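You operate a simulated robot arm through the tools that you are given. There is no shell and no other tool.

Carry out the task below with a simulated robot arm. There is one attempt and no reset: what you move stays moved.

## Task
Try the emergency stop: start a run, hit it, pull it out again, bring the ram down, switch off.
Fine: one run; hit it before the cube cracks; zero the screen before you switch off; leave the cube inside.

Only the result counts: the job must be done as asked and must still hold three seconds after the hand-in. Knocking over, shifting, dropping, spilling or breaking anything else fails it.

## Robot
A 7-joint arm with a two-finger gripper, fixed in place. Base frame: the origin is on the floor under the middle of its stand, x ahead of it, y to its left, z up. Units: m, degrees, N and s.
It reaches about 0.985 m from its shoulder. Its first joint turns from -166.0 to 166.0 degrees. Payload 2.45 kg.
Tool frame: the origin (TCP) lies between the finger pads and is the grasp point; the fingertips stand 0.027 m ahead of it; z points along the fingers, y is the line along which they close. The gripper opens to 0.08 m; its body begins 0.054 m behind the TCP.
Orientation is told as [roll, pitch, yaw] about the base's x, y, z axes, in that order, counted from this pose: with the fingers straight down and closing along the base's y, the tool's x points along the base's -x, its y along +y and its z along -z.

## Interface
- The arm moves only by the tool move_arm. Its argument "moves" is one flat list of numbers, 7 for each row, row after row: the opening, from 0 (shut) to 1 (fully open), then the shift along the base's x, y, z in m, then the turn, a rotation vector about the base's x, y, z in degrees. In form: [hand, dx, dy, dz, ax, ay, az, hand, dx, dy, dz, ax, ay, az, ...]. A call has 1 to 20 rows; each row shifts and turns the commanded pose from where the row before left it. A row lasts 0.2 s, in which the tool goes at most 0.05 m and 8.6 degrees; a call with a longer step from one row to the next is refused whole, and so is a gripper value outside its range. A pose out of reach is approached as far as the arm can. The call stops where the force on the tool passes 50 N (or 10 N more than at its start, if that is more) or the arm is blocked; 0.2 s more then pass. The fingers move at their own pace (about 0.153 m/s each) and stop on an object; they squeeze with about 21 N. The grip force told is the motor's: it shows also when the fingers shut on nothing. Time passes only in rows, and 0.2 s behind the last, so rows that do not move let the fingers close. It gives the time, the measured TCP pose, the force on the tool (base axes), the opening and the grip force at its end, in the units of the frame above (readings bear some noise), with the torque about the TCP (base axes, N m) and any sound that the robot's microphone picked up.
- Cameras (640 x 400 px; columns grow to the right, rows downward): "scene" is fixed at [0.2198, -0.5009, 1.8747]; the picture's right is [-0.92, -0.39, 0.00], its down [-0.36, 0.87, -0.34] and it looks along [0.13, -0.31, -0.94] (base axes); focal length 214 px, centre (320, 200). "wrist" rides on the gripper at [0.063, 0.012, -0.079] in the tool frame; the picture's right is [-0.19, 0.98, 0.00], its down [-0.72, -0.14, -0.68] and it looks along [-0.67, -0.13, 0.73] (tool axes); focal length 226 px, centre (320, 200). There is no depth. A picture from a camera that has moved, and an enlarged one, comes with that camera's place and axes in the base frame and with its lens.
- get_image(camera): a new picture of that camera. No time passes.
- move_column(by): moves the trunk up (or, below 0, down) by that many m; the arm rides with it, the base frame stays. It gives what a move gives, with no picture.
- inspect(camera, box): a new picture of the part [left, top, right, bottom] of that camera's present view, enlarged. No time passes.
- sign_off(): hands the job in; it is judged then, once.

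Nothing tells you positions but the pictures and the camera data. Unless the task says otherwise, let go and move clear before handing in.

The tools are called after "Emit:" by a JSON object that holds its "name" and its "arguments". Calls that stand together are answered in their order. move_arm: Moves the arm, as the interface text tells. Its arguments: {"type":"object","properties":{"moves":{"type":"array","items":{"type":"number"}}},"required":["moves"]} The other tools are called the same way: move_column (by) moves the trunk up or down; get_image (camera) takes a picture; inspect (camera, box) takes an enlarged picture of a part of a camera's view; sign_off () hands the job in.

At the start:

```text
time_s: 0.0
eef_pos: [0.0953, -0.4016, 1.422]
orientation: [0.0, 0.0, 0.0]
ft_force: [0.2, 0.0, -0.6]
torque: [0.02, -0.01, 0.0]
grip_width: 0.0801
finger_force: 0.1
trunk travel left (down, up): [-0.45, 0.09]
```

scene: 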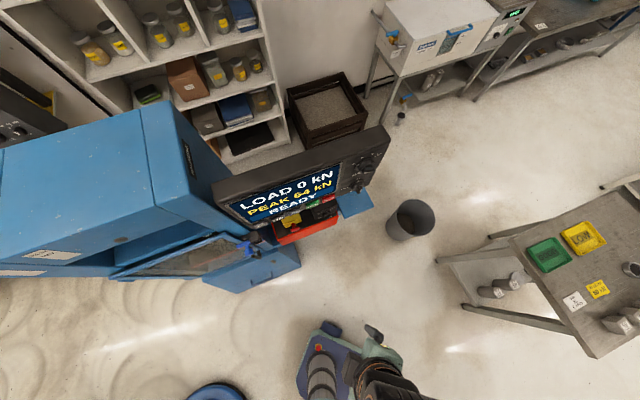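
wrist: 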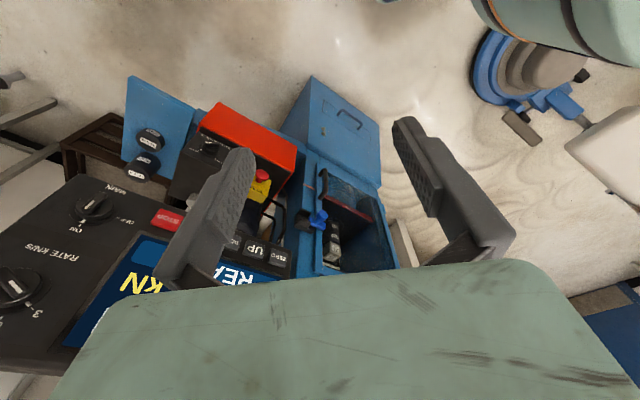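

I see a compression tester with a console (knobs, screen, buttons) and an emergency stop; I'll look closer before moving anything.

Emit:
{"name": "inspect", "arguments": {"camera": "scene", "box": [200, 110, 400, 300]}}

Emit:
{"name": "inspect", "arguments": {"camera": "wrist", "box": [0, 70, 320, 380]}}

Emit:
{"name": "inspect", "arguments": {"camera": "wrist", "box": [220, 70, 420, 290]}}

Emit:
{"name": "inspect", "arguments": {"camera": "scene", "box": [520, 200, 640, 340]}}

```text
2.11 times, centred on (300, 205) of scene
camera zoom: at [0.2198, -0.5009, 1.8747], right [-0.92, -0.39, 0.0], down [-0.36, 0.87, -0.34], along [0.13, -0.31, -0.94], focal length 452 px, centre (362, 190)
```

zoom: 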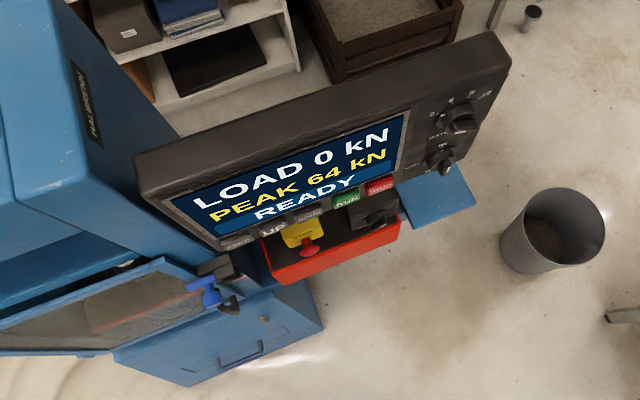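

```text
1.29 times, centred on (160, 225) of wrist
camera zoom: at [0.0301, -0.3889, 1.5028], right [0.19, 0.98, 0.0], down [0.72, -0.14, 0.68], along [0.67, -0.13, -0.73], focal length 292 px, centre (526, 168)
```

zoom: 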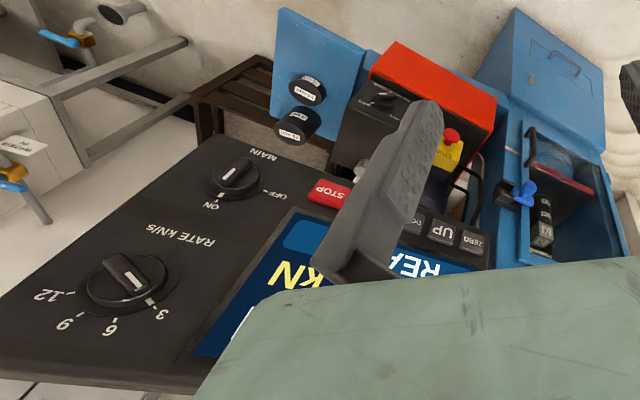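

```text
1.82 times, centred on (320, 180) of wrist
camera zoom: at [0.0301, -0.3889, 1.5028], right [0.19, 0.98, 0.0], down [0.72, -0.14, 0.68], along [0.67, -0.13, -0.73], focal length 411 px, centre (320, 236)
```

zoom: 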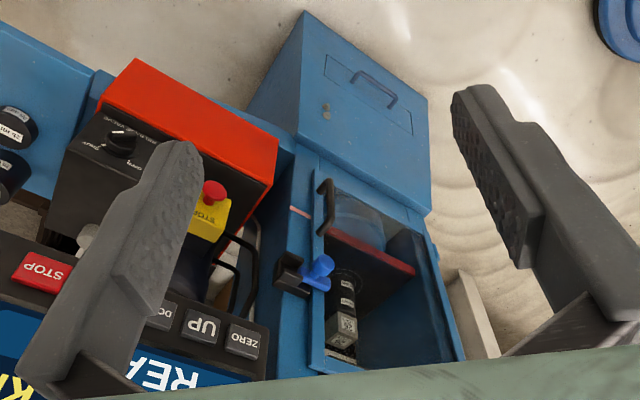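

```text
2.86 times, centred on (580, 270) of scene
camera zoom: at [0.2198, -0.5009, 1.8747], right [-0.92, -0.39, 0.0], down [-0.36, 0.87, -0.34], along [0.13, -0.31, -0.94], focal length 613 px, centre (-423, 0)
```

zoom: 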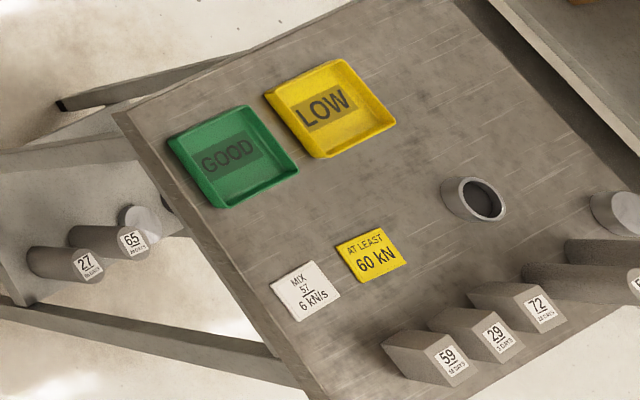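

The console sits at roughly (0.4, -0.75, 1.1) and faces the robot. I'll turn the gripper in place so that the wrist camera looks straight at it.

Emit:
{"name": "move_arm", "arguments": {"moves": [1, 0, 0, 0, 0, 0, -7.8, 1, 0, 0, 0, 0, 0, -7.8, 1, 0, 0, 0, 0, 0, -7.8, 1, 0, 0, 0, 0, 0, -7.8, 1, 0, 0, 0, 0, 0, -7.8, 1, 0, 0, 0, 0, 0, -7]}}

Emit:
{"name": "get_image", "arguments": {"camera": "wrist"}}

Emit:
{"name": "get_image", "arguments": {"camera": "scene"}}

```text
time_s: 1.4
eef_pos: [0.0946, -0.404, 1.4218]
orientation: [-0.1, 0.0, -46.1]
ft_force: [-0.5, -0.4, 0.3]
torque: [-0.02, 0.01, 0.03]
grip_width: 0.0799
finger_force: 0.0
trunk travel left (down, up): [-0.45, 0.09]
```

```text
taken
camera wrist: at [0.0587, -0.3474, 1.5026], right [0.84, 0.54, 0.0], down [0.4, -0.62, 0.68], along [0.37, -0.57, -0.73], focal length 226 px, centre (320, 200)
```

wrist: 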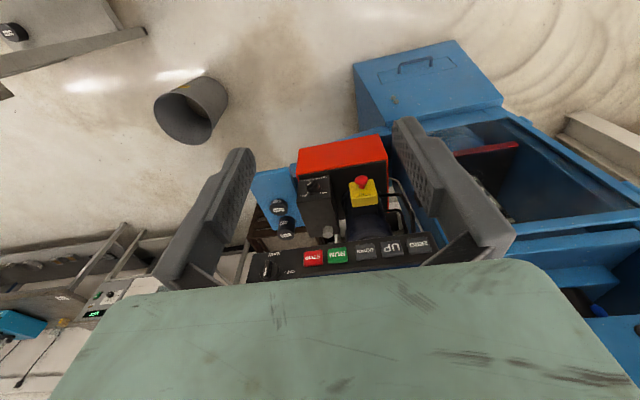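

```text
taken
```

scene: 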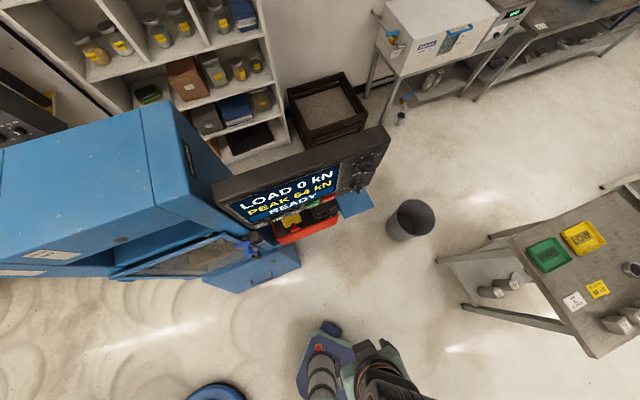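

The console panel is vertical, with its buttons near z 1.22 m, and the e-stop sits lower on the red box near (0.41, -0.65, 0.94). I'll zoom in on both views to read the labels.

Emit:
{"name": "inspect", "arguments": {"camera": "wrist", "box": [240, 120, 450, 290]}}

Emit:
{"name": "inspect", "arguments": {"camera": "scene", "box": [240, 130, 390, 250]}}

Emit:
{"name": "inspect", "arguments": {"camera": "wrist", "box": [340, 30, 640, 330]}}

Emit:
{"name": "inspect", "arguments": {"camera": "scene", "box": [0, 180, 310, 320]}}

```text
2.35 times, centred on (345, 205) of wrist
camera zoom: at [0.0587, -0.3474, 1.5026], right [0.84, 0.54, 0.0], down [0.4, -0.62, 0.68], along [0.37, -0.57, -0.73], focal length 532 px, centre (261, 188)
```

zoom: 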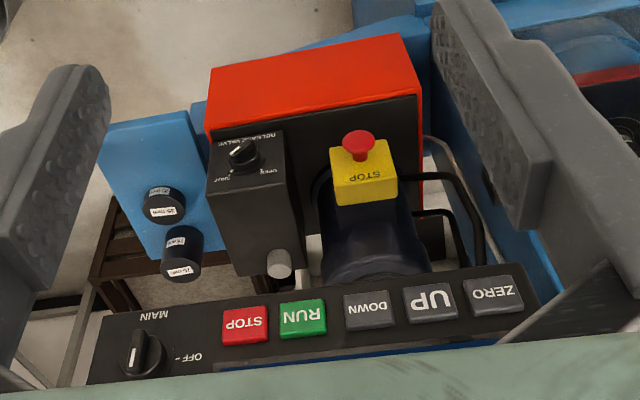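

```text
3.33 times, centred on (315, 190) of scene
camera zoom: at [0.2198, -0.5009, 1.8747], right [-0.92, -0.39, 0.0], down [-0.36, 0.87, -0.34], along [0.13, -0.31, -0.94], focal length 715 px, centre (337, 233)
```

zoom: 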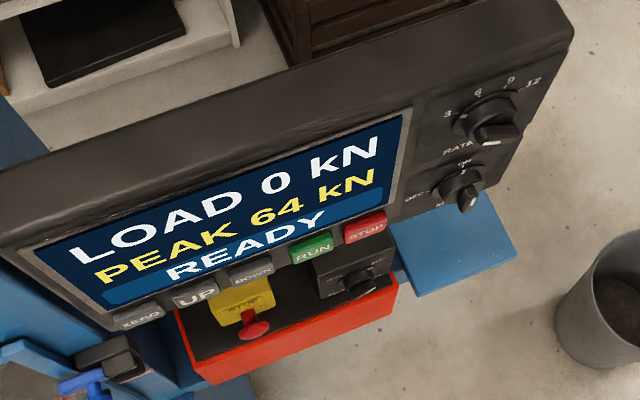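

```text
1.33 times, centred on (490, 180) of wrist
camera zoom: at [0.0587, -0.3474, 1.5026], right [0.84, 0.54, 0.0], down [0.4, -0.62, 0.68], along [0.37, -0.57, -0.73], focal length 301 px, centre (93, 227)
```

zoom: 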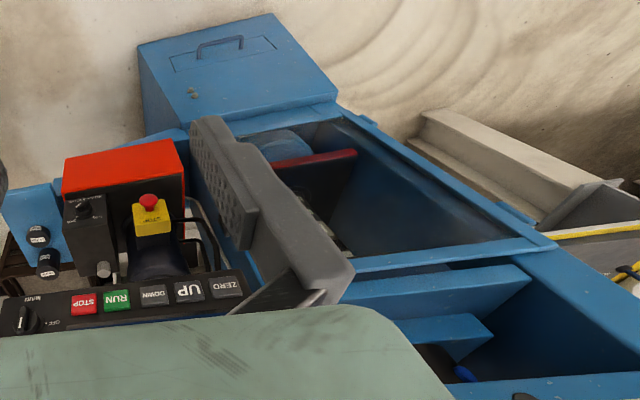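

```text
2.06 times, centred on (155, 250) of scene
camera zoom: at [0.2198, -0.5009, 1.8747], right [-0.92, -0.39, 0.0], down [-0.36, 0.87, -0.34], along [0.13, -0.31, -0.94], focal length 443 px, centre (661, 97)
```

zoom: 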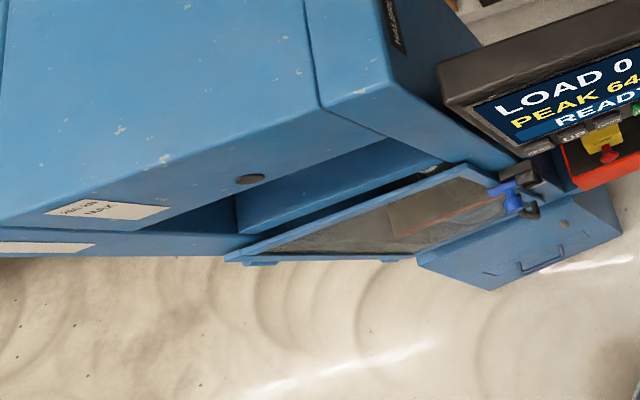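

The controls from left to right are ZERO, UP, DOWN, RUN and STOP. Next to them are a RATE knob, a MAIN switch, a release valve and the yellow/red e-stop, which points toward the robot. I'll pitch the gripper 45° so the wrist camera looks at the panel head-on.

Emit:
{"name": "move_arm", "arguments": {"moves": [1, 0, 0, 0, -5.3, -5.3, 0, 1, 0, 0, 0, -5.3, -5.3, 0, 1, 0, 0, 0, -5.3, -5.3, 0, 1, 0, 0, 0, -5.3, -5.3, 0, 1, 0, 0, 0, -5.3, -5.3, 0, 1, 0, 0, 0, -5.3, -5.3, 0]}}

Emit:
{"name": "get_image", "arguments": {"camera": "wrist"}}

Emit:
{"name": "get_image", "arguments": {"camera": "scene"}}

```text
time_s: 2.8
eef_pos: [0.0923, -0.4013, 1.4224]
orientation: [0.9, -45.0, -46.4]
ft_force: [-0.1, -0.6, 0.3]
torque: [-0.01, 0.0, 0.0]
grip_width: 0.08
finger_force: 0.0
trunk travel left (down, up): [-0.45, 0.09]
```

```text
taken
camera wrist: at [0.0314, -0.3206, 1.4346], right [0.8, 0.59, 0.15], down [-0.09, -0.13, 0.99], along [0.6, -0.8, -0.05], focal length 226 px, centre (320, 200)
```

wrist: 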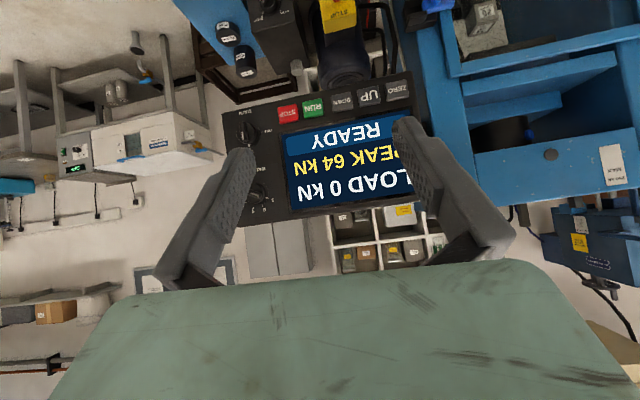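

```text
taken
```

scene: 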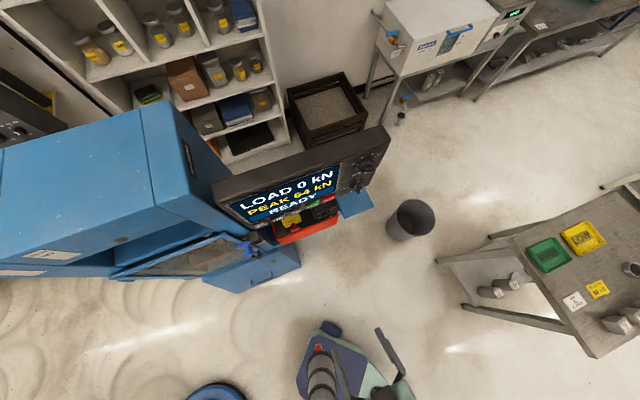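

The pitched view works: the panel reads LOAD 0, PEAK 64, READY. I'll lower the trunk to bring the lower controls and the chamber into view.

Emit:
{"name": "move_column", "arguments": {"by": -0.2}}

Emit:
{"name": "get_image", "arguments": {"camera": "wrist"}}

Emit:
{"name": "inspect", "arguments": {"camera": "wrist", "box": [200, 60, 420, 260]}}

Emit:
{"name": "inspect", "arguments": {"camera": "wrist", "box": [400, 0, 640, 220]}}

```text
time_s: 5.0
eef_pos: [0.094, -0.4028, 1.2214]
orientation: [0.9, -45.0, -46.4]
ft_force: [0.6, -0.4, 0.2]
torque: [-0.01, 0.0, -0.01]
grip_width: 0.0799
finger_force: 0.1
trunk travel left (down, up): [-0.25, 0.29]
```

```text
taken
camera wrist: at [0.0317, -0.3206, 1.2349], right [0.8, 0.59, 0.15], down [-0.09, -0.13, 0.99], along [0.6, -0.8, -0.05], focal length 226 px, centre (320, 200)
```

wrist: 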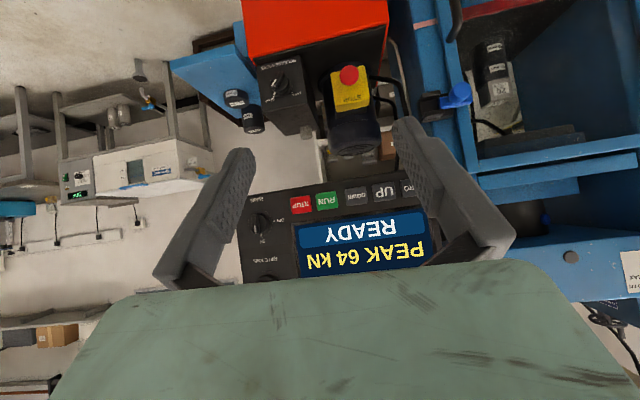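

```text
2.00 times, centred on (310, 160) of wrist
camera zoom: at [0.0317, -0.3206, 1.2349], right [0.8, 0.59, 0.15], down [-0.09, -0.13, 0.99], along [0.6, -0.8, -0.05], focal length 452 px, centre (340, 280)
```

zoom: 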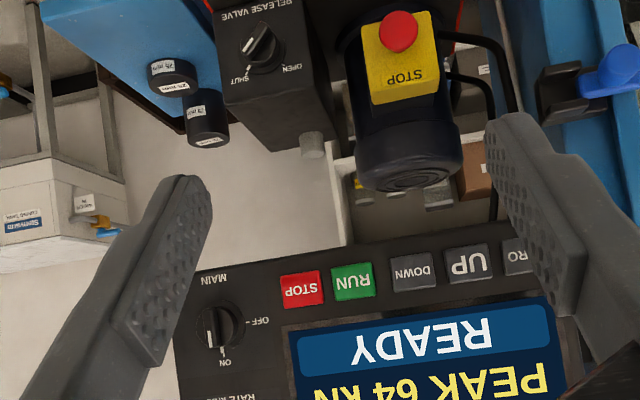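

```text
1.82 times, centred on (520, 110) of wrist
camera zoom: at [0.0317, -0.3206, 1.2349], right [0.8, 0.59, 0.15], down [-0.09, -0.13, 0.99], along [0.6, -0.8, -0.05], focal length 411 px, centre (-44, 364)
```

zoom: 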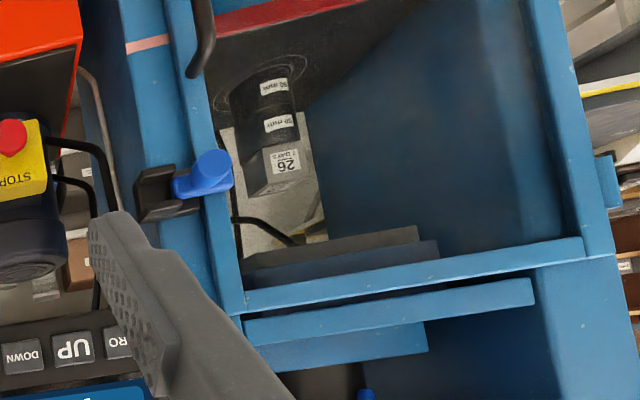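

The door looks closed, cube 26 sits on two 50 mm spacers inside, and the e-stop is on the motor's yellow box. I'll zoom in on the knob positions (RATE, MAIN, release valve) and the latch.

Emit:
{"name": "inspect", "arguments": {"camera": "scene", "box": [325, 130, 395, 215]}}

Emit:
{"name": "inspect", "arguments": {"camera": "wrist", "box": [240, 50, 410, 160]}}

Emit:
{"name": "inspect", "arguments": {"camera": "wrist", "box": [230, 170, 330, 290]}}

Emit:
{"name": "inspect", "arguments": {"camera": "wrist", "box": [410, 0, 550, 170]}}

Emit:
{"name": "inspect", "arguments": {"camera": "scene", "box": [100, 220, 300, 300]}}

```text
4.71 times, centred on (360, 172) of scene
camera zoom: at [0.2198, -0.5009, 1.8747], right [-0.92, -0.39, 0.0], down [-0.36, 0.87, -0.34], along [0.13, -0.31, -0.94], focal length 1009 px, centre (132, 329)
```

zoom: 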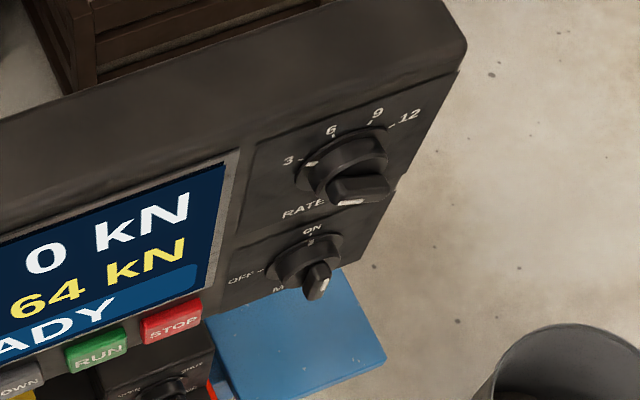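

```text
3.64 times, centred on (325, 105) of wrist
camera zoom: at [0.0317, -0.3206, 1.2349], right [0.8, 0.59, 0.15], down [-0.09, -0.13, 0.99], along [0.6, -0.8, -0.05], focal length 822 px, centre (302, 546)
```

zoom: 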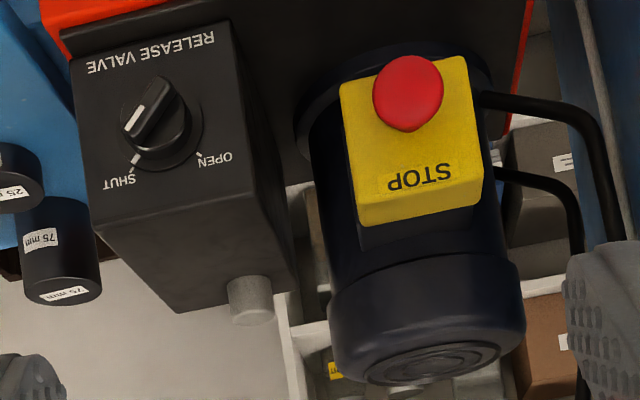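

```text
3.33 times, centred on (280, 230) of wrist
camera zoom: at [0.0317, -0.3206, 1.2349], right [0.8, 0.59, 0.15], down [-0.09, -0.13, 0.99], along [0.6, -0.8, -0.05], focal length 754 px, centre (453, 100)
```

zoom: 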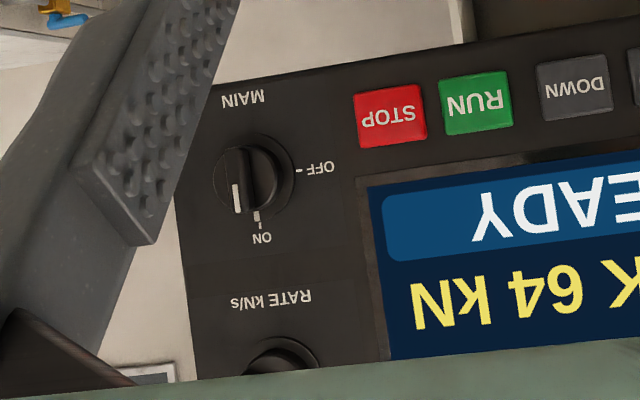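

```text
2.35 times, centred on (480, 85) of wrist
camera zoom: at [0.0317, -0.3206, 1.2349], right [0.8, 0.59, 0.15], down [-0.09, -0.13, 0.99], along [0.6, -0.8, -0.05], focal length 532 px, centre (-56, 471)
```

zoom: 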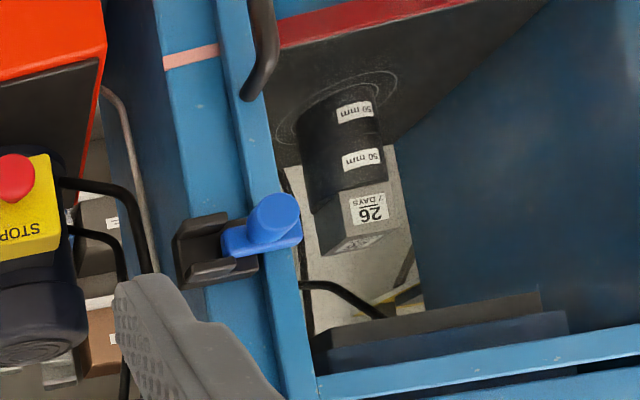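

```text
3.20 times, centred on (200, 260) of scene
camera zoom: at [0.2198, -0.5009, 1.8747], right [-0.92, -0.39, 0.0], down [-0.36, 0.87, -0.34], along [0.13, -0.31, -0.94], focal length 686 px, centre (704, 8)
```

zoom: 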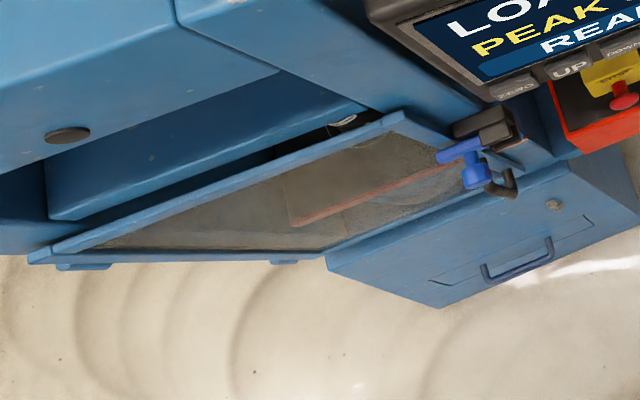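

MAIN is on, RATE points at 3, the release valve is SHUT and the door is latched. I'll drop the arm about 0.2 m, still well back, to look at the e-stop head-on and check reach.

Emit:
{"name": "move_arm", "arguments": {"moves": [1, 0, 0, -0.05, 0, 0, 0, 1, 0, 0, -0.05, 0, 0, 0, 1, 0, 0, -0.05, 0, 0, 0, 1, 0, 0, -0.05, 0, 0, 0]}}

Emit:
{"name": "get_image", "arguments": {"camera": "wrist"}}

Emit:
{"name": "inspect", "arguments": {"camera": "wrist", "box": [240, 120, 440, 245]}}

Emit:
{"name": "inspect", "arguments": {"camera": "wrist", "box": [400, 60, 640, 260]}}

```text
time_s: 6.0
eef_pos: [0.0953, -0.4021, 1.0211]
orientation: [0.8, -45.0, -46.4]
ft_force: [0.0, 0.3, -0.4]
torque: [0.01, -0.01, 0.0]
grip_width: 0.0801
finger_force: 0.1
trunk travel left (down, up): [-0.25, 0.29]
```

```text
taken
camera wrist: at [0.0334, -0.3208, 1.0348], right [0.8, 0.59, 0.15], down [-0.09, -0.13, 0.99], along [0.6, -0.8, -0.05], focal length 226 px, centre (320, 200)
```

wrist: 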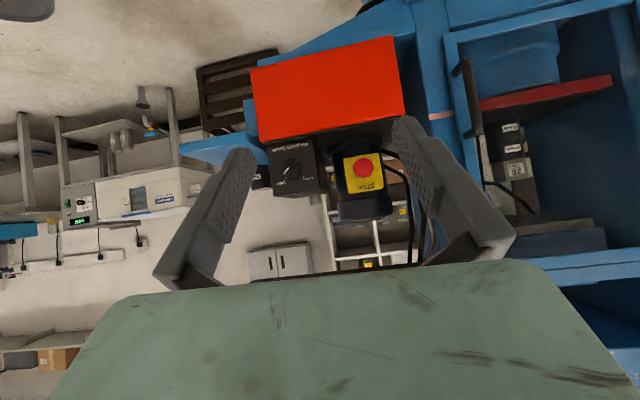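

```text
3.20 times, centred on (340, 182) of wrist
camera zoom: at [0.0334, -0.3208, 1.0348], right [0.8, 0.59, 0.15], down [-0.09, -0.13, 0.99], along [0.6, -0.8, -0.05], focal length 723 px, centre (256, 256)
```

zoom: 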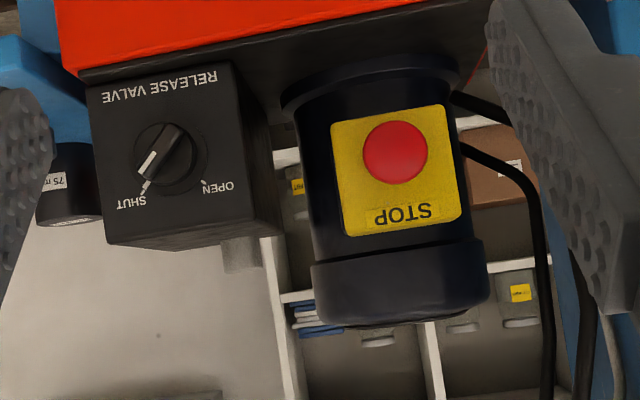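

```text
2.00 times, centred on (520, 160) of wrist
camera zoom: at [0.0334, -0.3208, 1.0348], right [0.8, 0.59, 0.15], down [-0.09, -0.13, 0.99], along [0.6, -0.8, -0.05], focal length 452 px, centre (-80, 280)
```

zoom: 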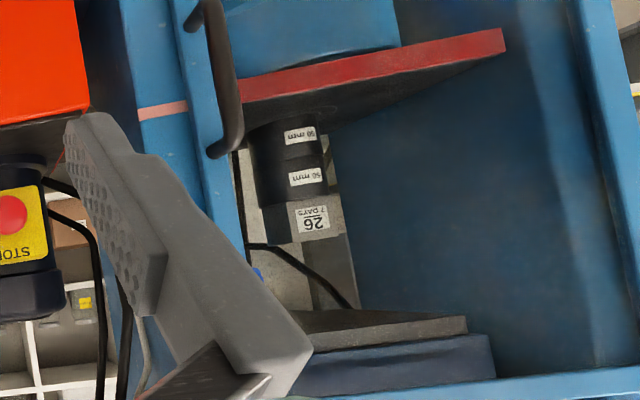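

The e-stop head is at about (0.393, -0.636, 0.958), 42 mm across and facing the robot. I'll shut the fingers and hover in front of ZERO, because a harmless press there will calibrate my contact depth before the run.

Emit:
{"name": "move_arm", "arguments": {"moves": [0, 0, 0, 0.042, 0, 0, 0, 0, 0, 0, 0.042, 0, 0, 0, 0, 0, 0, 0.042, 0, 0, 0, 0, 0, 0, 0.042, 0, 0, 0, 0, 0, 0, 0.042, 0, 0, 0, 0, 0.0436, -0.0166, 0, 0, 0, 0, 0, 0.0436, -0.0166, 0, 0, 0, 0, 0, 0.0436, -0.0166, 0, 0, 0, 0, 0, 0.0436, -0.0166, 0, 0, 0, 0, 0, 0.0436, -0.0166, 0, 0, 0, 0, 0, 0.0436, -0.0166, 0, 0, 0, 0, 0, 0.0436, -0.0166, 0, 0, 0, 0]}}

Emit:
{"name": "get_image", "arguments": {"camera": "wrist"}}

Emit:
{"name": "get_image", "arguments": {"camera": "scene"}}

```text
time_s: 8.6
eef_pos: [0.3996, -0.5178, 1.2299]
orientation: [1.0, -44.9, -46.2]
ft_force: [-0.1, 0.0, -0.5]
torque: [-0.02, -0.01, -0.04]
grip_width: 0.0
finger_force: 21.1
trunk travel left (down, up): [-0.25, 0.29]
```

```text
taken
camera wrist: at [0.3386, -0.4366, 1.2443], right [0.8, 0.59, 0.15], down [-0.09, -0.13, 0.99], along [0.6, -0.8, -0.05], focal length 226 px, centre (320, 200)
```

wrist: 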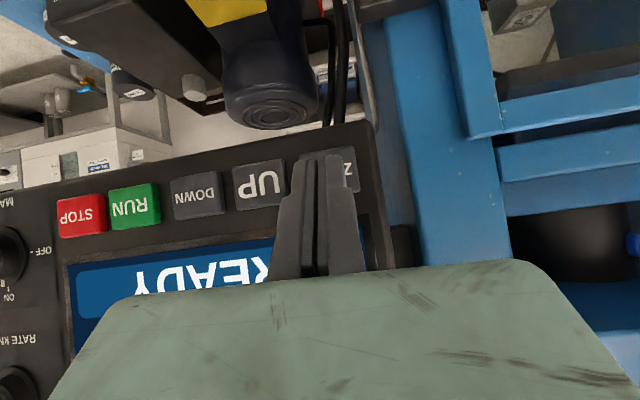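

```text
taken
```

scene: 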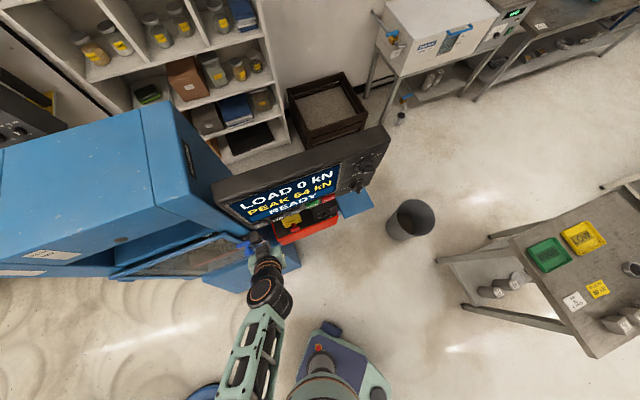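

The fingers line up with ZERO at t≈0.083. I'll creep in, expecting contact about 45 mm ahead.

Emit:
{"name": "move_arm", "arguments": {"moves": [0, 0.00707, -0.00707, 0, 0, 0, 0, 0, 0.00707, -0.00707, 0, 0, 0, 0, 0, 0.00707, -0.00707, 0, 0, 0, 0, 0, 0.0035, -0.0035, 0, 0, 0, 0]}}

Emit:
{"name": "get_image", "arguments": {"camera": "wrist"}}

Emit:
{"name": "inspect", "arguments": {"camera": "scene", "box": [200, 120, 400, 300]}}

```text
time_s: 9.6
eef_pos: [0.4241, -0.5423, 1.2311]
orientation: [1.1, -44.9, -46.4]
ft_force: [0.5, 0.1, 0.4]
torque: [-0.02, -0.01, -0.02]
grip_width: 0.0001
finger_force: 21.6
trunk travel left (down, up): [-0.25, 0.29]
```

```text
taken
camera wrist: at [0.3624, -0.4613, 1.2445], right [0.8, 0.59, 0.15], down [-0.09, -0.13, 0.99], along [0.6, -0.8, -0.05], focal length 226 px, centre (320, 200)
```

wrist: 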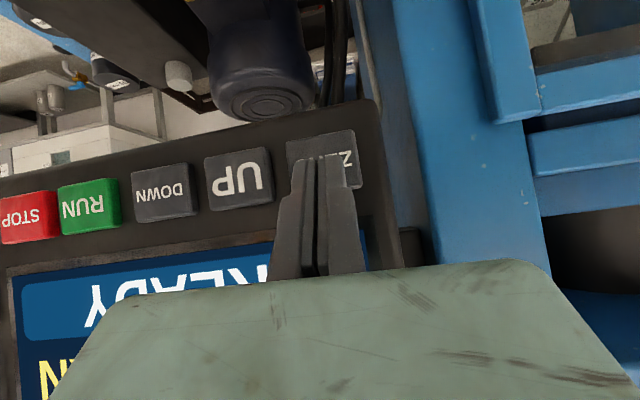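

```text
2.22 times, centred on (300, 210) of scene
camera zoom: at [0.2198, -0.5009, 1.8747], right [-0.92, -0.39, 0.0], down [-0.36, 0.87, -0.34], along [0.13, -0.31, -0.94], focal length 477 px, centre (364, 178)
```

zoom: 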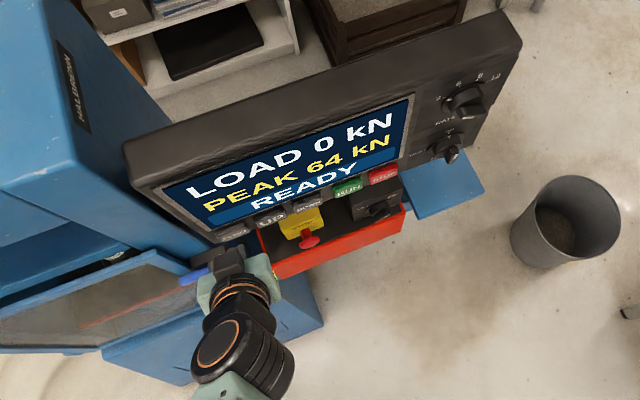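

No contact yet and still well aligned with ZERO. I'll keep creeping in small steps.

Emit:
{"name": "move_arm", "arguments": {"moves": [0, 0.0025, -0.0025, 0, 0, 0, 0, 0, 0.0025, -0.0025, 0, 0, 0, 0, 0, 0.0025, -0.0025, 0, 0, 0, 0, 0, 0, 0, 0, 0, 0, 0]}}

Emit:
{"name": "inspect", "arguments": {"camera": "scene", "box": [200, 120, 400, 300]}}

Emit:
{"name": "get_image", "arguments": {"camera": "wrist"}}

```text
time_s: 10.6
eef_pos: [0.4318, -0.5505, 1.2309]
orientation: [1.1, -45.0, -46.4]
ft_force: [0.4, -0.1, -0.5]
torque: [0.02, 0.01, -0.04]
grip_width: 0.0003
finger_force: 20.8
trunk travel left (down, up): [-0.25, 0.29]
```

```text
2.22 times, centred on (300, 210) of scene
camera zoom: at [0.2198, -0.5009, 1.8747], right [-0.92, -0.39, 0.0], down [-0.36, 0.87, -0.34], along [0.13, -0.31, -0.94], focal length 477 px, centre (364, 178)
```

zoom: 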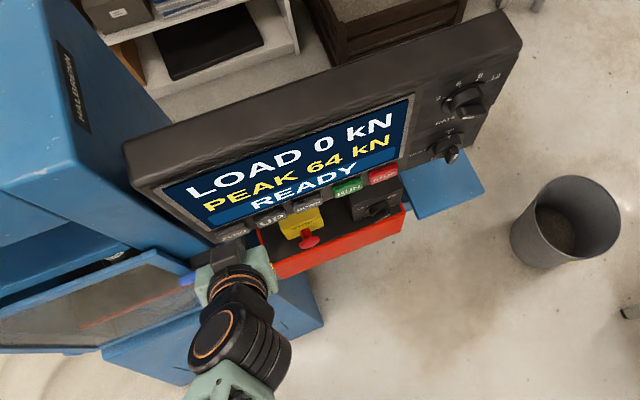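

```text
taken
camera wrist: at [0.3696, -0.4688, 1.2446], right [0.8, 0.59, 0.15], down [-0.09, -0.13, 0.99], along [0.6, -0.8, -0.05], focal length 226 px, centre (320, 200)
```

wrist: 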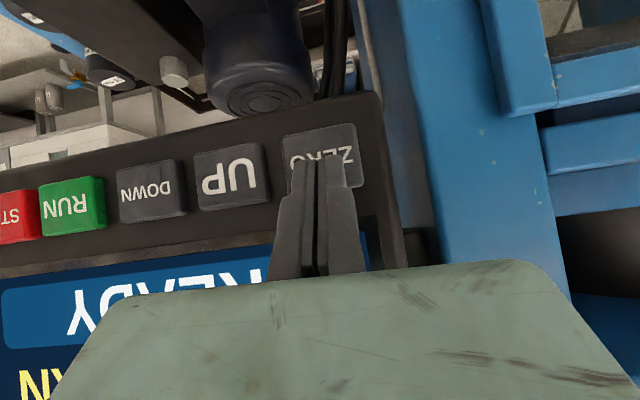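

Still no contact at n' = -0.695. I'll continue in 3 mm steps.

Emit:
{"name": "move_arm", "arguments": {"moves": [0, 0.002, -0.002, 0, 0, 0, 0, 0, 0.002, -0.002, 0, 0, 0, 0, 0, 0.002, -0.002, 0, 0, 0, 0]}}

Emit:
{"name": "inspect", "arguments": {"camera": "scene", "box": [200, 120, 400, 300]}}

```text
time_s: 11.4
eef_pos: [0.4385, -0.5571, 1.2314]
orientation: [1.0, -44.9, -46.4]
ft_force: [-1.2, 1.1, -0.4]
torque: [0.0, -0.03, -0.02]
grip_width: 0.0061
finger_force: 29.4
trunk travel left (down, up): [-0.25, 0.29]
```

```text
2.22 times, centred on (300, 210) of scene
camera zoom: at [0.2198, -0.5009, 1.8747], right [-0.92, -0.39, 0.0], down [-0.36, 0.87, -0.34], along [0.13, -0.31, -0.94], focal length 477 px, centre (364, 178)
```

zoom: 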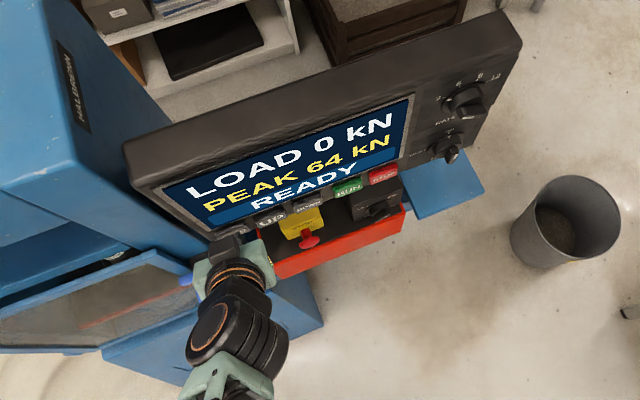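

I've just touched the button, with about 1.6 N. I'll press a few mm further and watch the screen.

Emit:
{"name": "move_arm", "arguments": {"moves": [0, 0.0015, -0.0015, 0, 0, 0, 0, 0, 0.0015, -0.0015, 0, 0, 0, 0]}}

Emit:
{"name": "inspect", "arguments": {"camera": "scene", "box": [200, 120, 400, 300]}}

Emit:
{"name": "get_image", "arguments": {"camera": "wrist"}}

```text
time_s: 12.0
eef_pos: [0.4394, -0.5592, 1.2311]
orientation: [1.1, -44.9, -46.5]
ft_force: [-6.1, 9.0, -3.6]
torque: [0.14, -0.01, 0.03]
grip_width: 0.0061
finger_force: 29.9
trunk travel left (down, up): [-0.25, 0.29]
heard: click
```

```text
2.22 times, centred on (300, 210) of scene
camera zoom: at [0.2198, -0.5009, 1.8747], right [-0.92, -0.39, 0.0], down [-0.36, 0.87, -0.34], along [0.13, -0.31, -0.94], focal length 477 px, centre (364, 178)
```

zoom: 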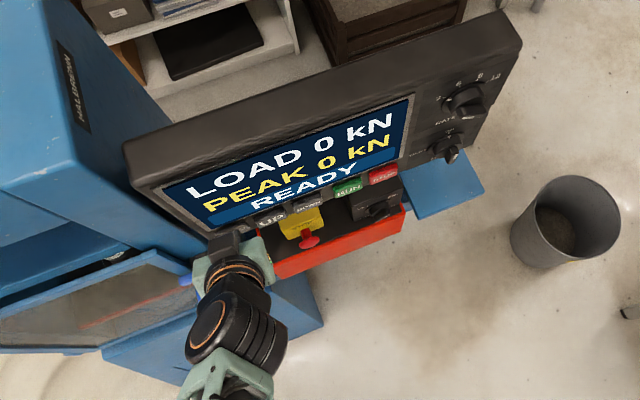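

```text
taken
camera wrist: at [0.3778, -0.4771, 1.2446], right [0.8, 0.59, 0.15], down [-0.09, -0.13, 0.99], along [0.6, -0.8, -0.05], focal length 226 px, centre (320, 200)
```

wrist: 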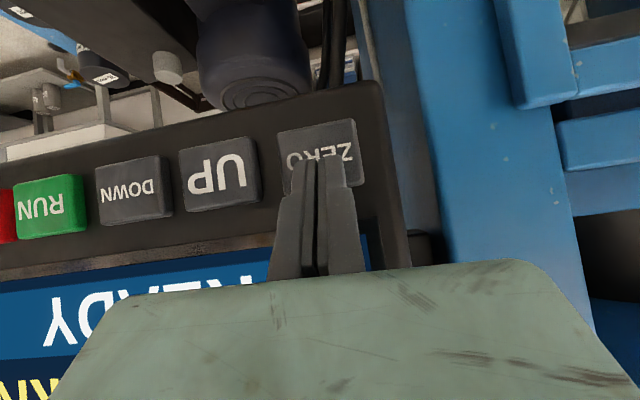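

ZERO clicked and PEAK went to 0, so my contact depth (TCP n' ≈ -0.706, ~11 N) is calibrated. I'll back off and hover in front of the e-stop, without touching it, to calibrate alignment there too.

Emit:
{"name": "move_arm", "arguments": {"moves": [0, -0.02, 0.02, 0, 0, 0, 0, 0, -0.02, 0.02, 0, 0, 0, 0, 0, -0.0317, -0.0317, 0, 0, 0, 0, 0, -0.0317, -0.0317, 0, 0, 0, 0, 0, 0, 0, -0.043, 0, 0, 0, 0, 0, 0, -0.043, 0, 0, 0, 0, 0, 0, -0.043, 0, 0, 0, 0, 0, 0, -0.043, 0, 0, 0, 0, 0, 0, -0.043, 0, 0, 0, 0, 0, 0, -0.043, 0, 0, 0]}}

Emit:
{"name": "get_image", "arguments": {"camera": "wrist"}}

Emit:
{"name": "get_image", "arguments": {"camera": "scene"}}

```text
time_s: 14.2
eef_pos: [0.3363, -0.5835, 0.9734]
orientation: [1.0, -45.0, -46.4]
ft_force: [0.0, 0.4, -0.3]
torque: [0.0, -0.03, 0.0]
grip_width: 0.0
finger_force: 29.8
trunk travel left (down, up): [-0.25, 0.29]
```

```text
taken
camera wrist: at [0.2746, -0.5018, 0.9857], right [0.8, 0.59, 0.15], down [-0.09, -0.13, 0.99], along [0.6, -0.8, -0.05], focal length 226 px, centre (320, 200)
```

wrist: 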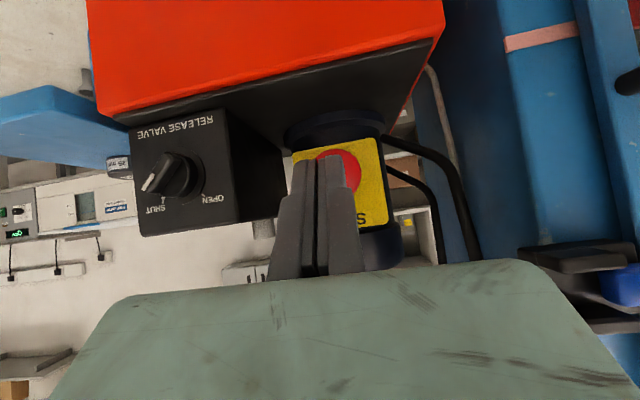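

```text
taken
```

scene: 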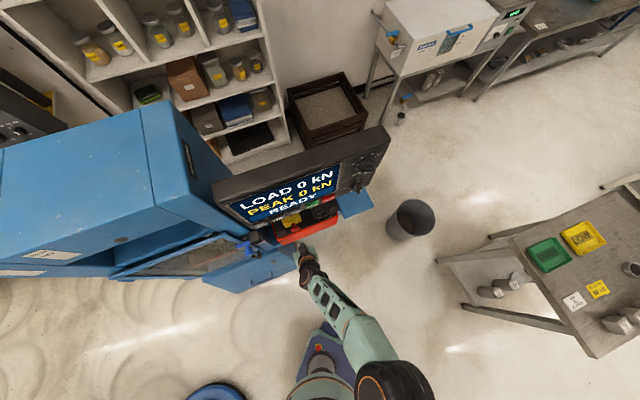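

The fingertip is roughly in front of the mushroom head. I'll zoom in to find the exact head centre.

Emit:
{"name": "inspect", "arguments": {"camera": "wrist", "box": [260, 100, 420, 200]}}

Emit:
{"name": "inspect", "arguments": {"camera": "scene", "box": [260, 190, 360, 270]}}

```text
4.00 times, centred on (340, 150) of wrist
camera zoom: at [0.2746, -0.5018, 0.9857], right [0.8, 0.59, 0.15], down [-0.09, -0.13, 0.99], along [0.6, -0.8, -0.05], focal length 904 px, centre (240, 400)
```

zoom: 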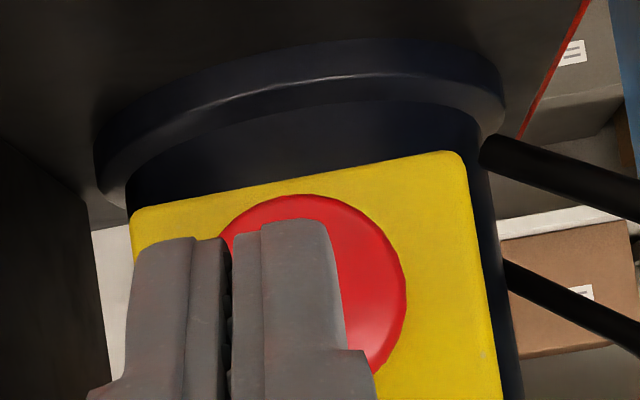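

```text
5.00 times, centred on (310, 230) of scene
camera zoom: at [0.2198, -0.5009, 1.8747], right [-0.92, -0.39, 0.0], down [-0.36, 0.87, -0.34], along [0.13, -0.31, -0.94], focal length 1072 px, centre (370, 50)
```

zoom: 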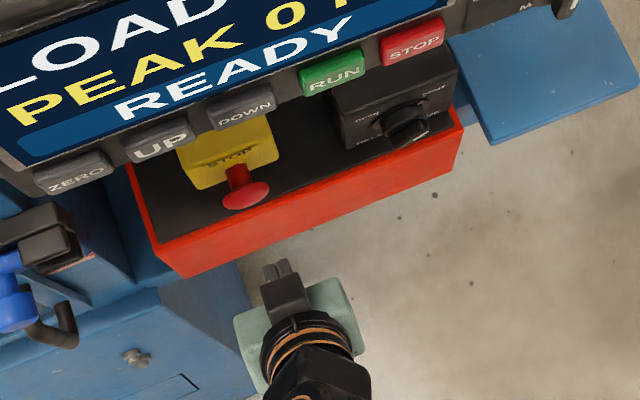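

The head is centred at t≈0.171, z≈0.957, so I'll correct by about 5 mm when I hit it. Now I'll go up to hover in front of RUN.

Emit:
{"name": "move_arm", "arguments": {"moves": [0, -0.0097, -0.0097, 0.0429, 0, 0, 0, 0, -0.0097, -0.0097, 0.0429, 0, 0, 0, 0, -0.0097, -0.0097, 0.0429, 0, 0, 0, 0, -0.0097, -0.0097, 0.0429, 0, 0, 0, 0, -0.0097, -0.0097, 0.0429, 0, 0, 0, 0, -0.0097, -0.0097, 0.0429, 0, 0, 0, 0, 0.0071, -0.0071, 0, 0, 0, 0, 0, 0.0071, -0.0071, 0, 0, 0, 0, 0, 0.0071, -0.0071, 0, 0, 0, 0]}}

Emit:
{"name": "get_image", "arguments": {"camera": "wrist"}}

Emit:
{"name": "inspect", "arguments": {"camera": "wrist", "box": [200, 90, 440, 240]}}

```text
time_s: 16.2
eef_pos: [0.2999, -0.6632, 1.2299]
orientation: [1.0, -45.0, -46.4]
ft_force: [0.2, -0.3, 0.2]
torque: [-0.04, -0.03, 0.02]
grip_width: 0.0
finger_force: 29.6
trunk travel left (down, up): [-0.25, 0.29]
```

```text
taken
camera wrist: at [0.2377, -0.5813, 1.2429], right [0.8, 0.59, 0.15], down [-0.09, -0.13, 0.99], along [0.6, -0.8, -0.05], focal length 226 px, centre (320, 200)
```

wrist: 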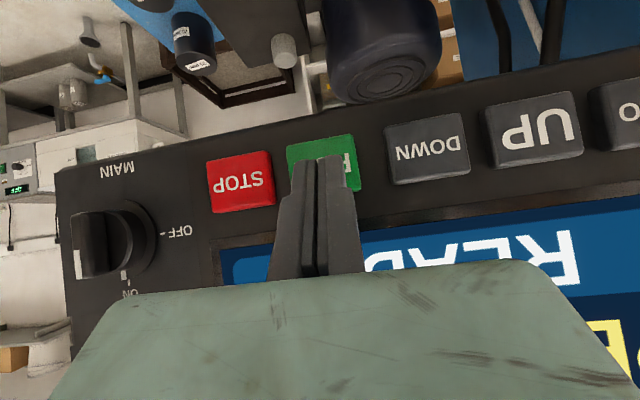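

```text
2.67 times, centred on (320, 165) of wrist
camera zoom: at [0.2377, -0.5813, 1.2429], right [0.8, 0.59, 0.15], down [-0.09, -0.13, 0.99], along [0.6, -0.8, -0.05], focal length 603 px, centre (320, 293)
```

zoom: 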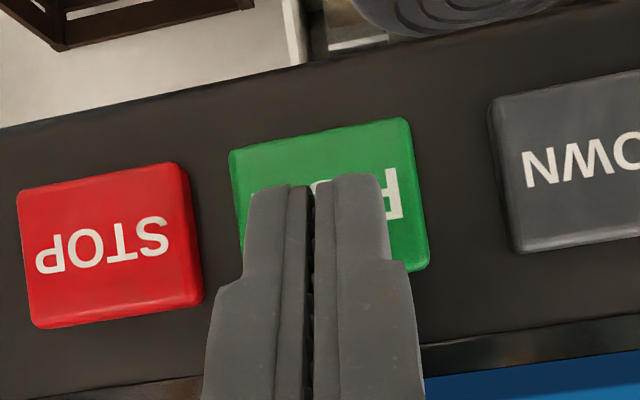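

The tip is centred on RUN and the ram is idle. I'll press RUN now and pull back, then head straight for the e-stop.

Emit:
{"name": "move_arm", "arguments": {"moves": [0, 0.0071, -0.0071, 0, 0, 0, 0, 0, 0.0071, -0.0071, 0, 0, 0, 0, 0, 0.0035, -0.0035, 0, 0, 0, 0, 0, 0.0032, -0.0032, 0, 0, 0, 0, 0, -0.0212, 0.0212, 0, 0, 0, 0]}}

Emit:
{"name": "inspect", "arguments": {"camera": "scene", "box": [200, 120, 400, 300]}}

```text
time_s: 17.4
eef_pos: [0.2973, -0.6616, 1.2311]
orientation: [0.8, -45.2, -46.4]
ft_force: [-0.1, 0.4, 0.6]
torque: [-0.03, 0.01, -0.02]
grip_width: 0.0
finger_force: 29.9
trunk travel left (down, up): [-0.25, 0.29]
heard: click
```

```text
2.22 times, centred on (300, 210) of scene
camera zoom: at [0.2198, -0.5009, 1.8747], right [-0.92, -0.39, 0.0], down [-0.36, 0.87, -0.34], along [0.13, -0.31, -0.94], focal length 477 px, centre (364, 178)
```

zoom: 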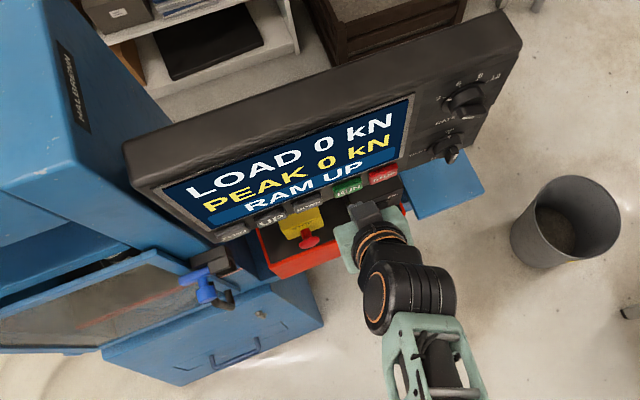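

RUN clicked and the screen shows RAM UP. I'll move straight down to hover in front of the e-stop.

Emit:
{"name": "move_arm", "arguments": {"moves": [0, 0.008, 0.0127, -0.0437, 0, 0, 0, 0, 0.008, 0.0127, -0.0437, 0, 0, 0, 0, 0.008, 0.0127, -0.0437, 0, 0, 0, 0, 0.008, 0.0127, -0.0437, 0, 0, 0, 0, 0.008, 0.0127, -0.0437, 0, 0, 0, 0, 0.008, 0.0127, -0.0437, 0, 0, 0]}}

Emit:
{"name": "inspect", "arguments": {"camera": "scene", "box": [200, 120, 400, 300]}}

Emit:
{"name": "get_image", "arguments": {"camera": "wrist"}}

```text
time_s: 18.8
eef_pos: [0.3485, -0.5854, 0.9689]
orientation: [0.9, -45.0, -46.4]
ft_force: [-1.1, 0.6, -0.7]
torque: [-0.02, -0.02, 0.02]
grip_width: 0.0004
finger_force: 29.8
trunk travel left (down, up): [-0.25, 0.29]
```

```text
2.22 times, centred on (300, 210) of scene
camera zoom: at [0.2198, -0.5009, 1.8747], right [-0.92, -0.39, 0.0], down [-0.36, 0.87, -0.34], along [0.13, -0.31, -0.94], focal length 477 px, centre (364, 178)
```

zoom: 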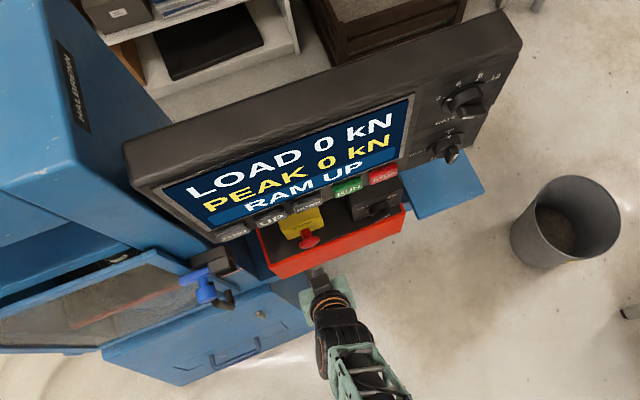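

```text
taken
camera wrist: at [0.2863, -0.504, 0.9823], right [0.8, 0.59, 0.15], down [-0.09, -0.13, 0.99], along [0.6, -0.8, -0.05], focal length 226 px, centre (320, 200)
```

wrist: 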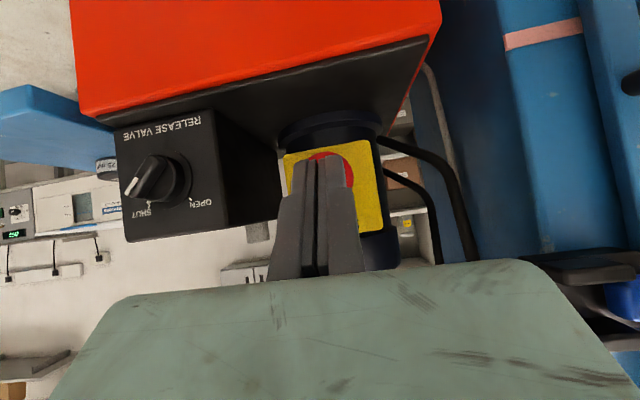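

The hover is well aligned with the mushroom and the ram is still rising with load 0. I'll close to about 15 mm from the head and watch the screen.

Emit:
{"name": "move_arm", "arguments": {"moves": [0, 0.0106, -0.0106, 0, 0, 0, 0, 0, 0.0106, -0.0106, 0, 0, 0, 0]}}

Emit:
{"name": "inspect", "arguments": {"camera": "scene", "box": [200, 120, 400, 300]}}

Emit:
{"name": "inspect", "arguments": {"camera": "wrist", "box": [220, 80, 460, 230]}}

```text
time_s: 19.4
eef_pos: [0.3695, -0.6073, 0.9686]
orientation: [1.1, -44.9, -46.3]
ft_force: [0.2, -0.6, -0.3]
torque: [0.0, -0.02, -0.05]
grip_width: 0.0
finger_force: 29.8
trunk travel left (down, up): [-0.25, 0.29]
```

```text
2.22 times, centred on (300, 210) of scene
camera zoom: at [0.2198, -0.5009, 1.8747], right [-0.92, -0.39, 0.0], down [-0.36, 0.87, -0.34], along [0.13, -0.31, -0.94], focal length 477 px, centre (364, 178)
```

zoom: 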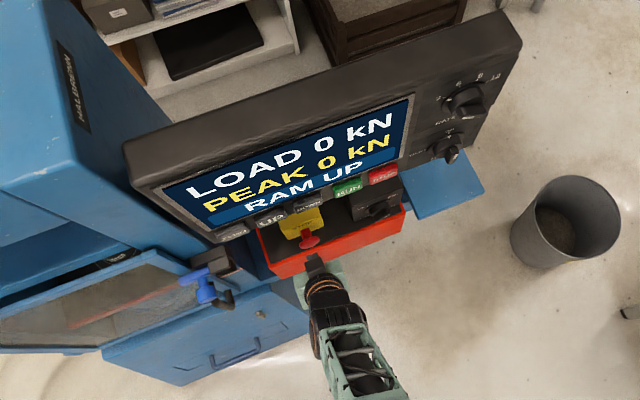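

```text
2.67 times, centred on (340, 155) of wrist
camera zoom: at [0.3074, -0.5257, 0.982], right [0.8, 0.59, 0.15], down [-0.09, -0.13, 0.99], along [0.6, -0.8, -0.05], focal length 603 px, centre (267, 320)
```

zoom: 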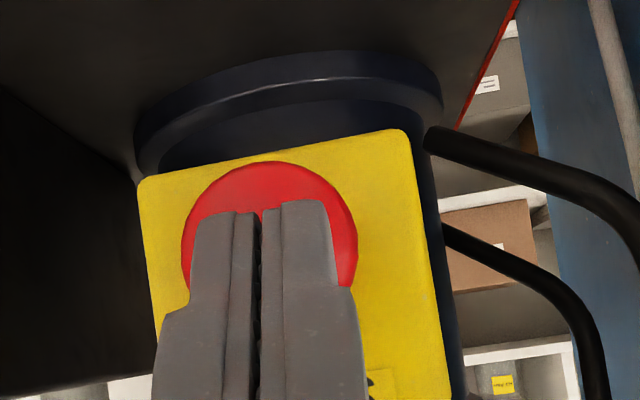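

I'm centred about 15 mm off the head and the ram is still approaching. I'll hold here and poll the screen so the hit comes during the actual loading, well before any crack.

Emit:
{"name": "move_arm", "arguments": {"moves": [0, 0, 0, 0, 0, 0, 0, 0, 0, 0, 0, 0, 0, 0, 0, 0, 0, 0, 0, 0, 0, 0, 0, 0, 0, 0, 0, 0]}}

Emit:
{"name": "inspect", "arguments": {"camera": "scene", "box": [200, 120, 400, 300]}}

```text
time_s: 20.4
eef_pos: [0.3688, -0.606, 0.9695]
orientation: [1.1, -45.0, -46.5]
ft_force: [-0.7, -0.6, -0.2]
torque: [0.0, 0.04, 0.02]
grip_width: 0.0
finger_force: 29.5
trunk travel left (down, up): [-0.25, 0.29]
```

```text
2.22 times, centred on (300, 210) of scene
camera zoom: at [0.2198, -0.5009, 1.8747], right [-0.92, -0.39, 0.0], down [-0.36, 0.87, -0.34], along [0.13, -0.31, -0.94], focal length 477 px, centre (364, 178)
```

zoom: 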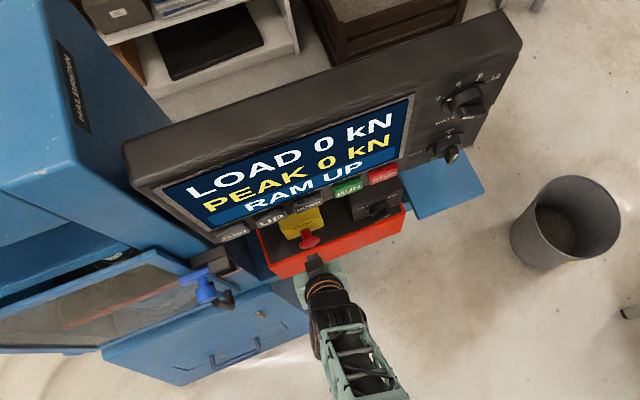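

Still RAM UP with load 0. I'll keep polling.

Emit:
{"name": "move_arm", "arguments": {"moves": [0, 0, 0, 0, 0, 0, 0, 0, 0, 0, 0, 0, 0, 0, 0, 0, 0, 0, 0, 0, 0, 0, 0, 0, 0, 0, 0, 0]}}

Emit:
{"name": "inspect", "arguments": {"camera": "scene", "box": [200, 120, 400, 300]}}

Emit:
{"name": "get_image", "arguments": {"camera": "wrist"}}

```text
time_s: 21.4
eef_pos: [0.3686, -0.6065, 0.9682]
orientation: [1.1, -44.9, -46.3]
ft_force: [-0.2, 0.6, 0.2]
torque: [0.0, -0.02, 0.0]
grip_width: 0.0001
finger_force: 30.1
trunk travel left (down, up): [-0.25, 0.29]
```

```text
2.22 times, centred on (300, 210) of scene
camera zoom: at [0.2198, -0.5009, 1.8747], right [-0.92, -0.39, 0.0], down [-0.36, 0.87, -0.34], along [0.13, -0.31, -0.94], focal length 477 px, centre (364, 178)
```

zoom: 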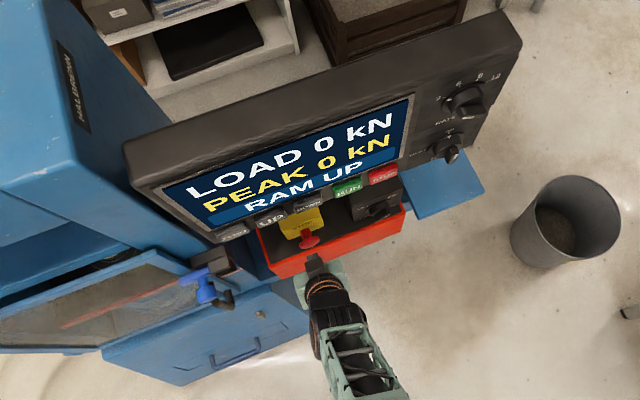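

```text
taken
camera wrist: at [0.3071, -0.5255, 0.9823], right [0.8, 0.59, 0.15], down [-0.09, -0.13, 0.99], along [0.6, -0.8, -0.05], focal length 226 px, centre (320, 200)
```

wrist: 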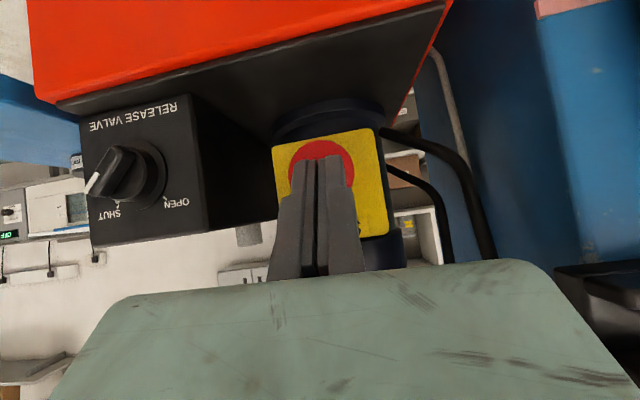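

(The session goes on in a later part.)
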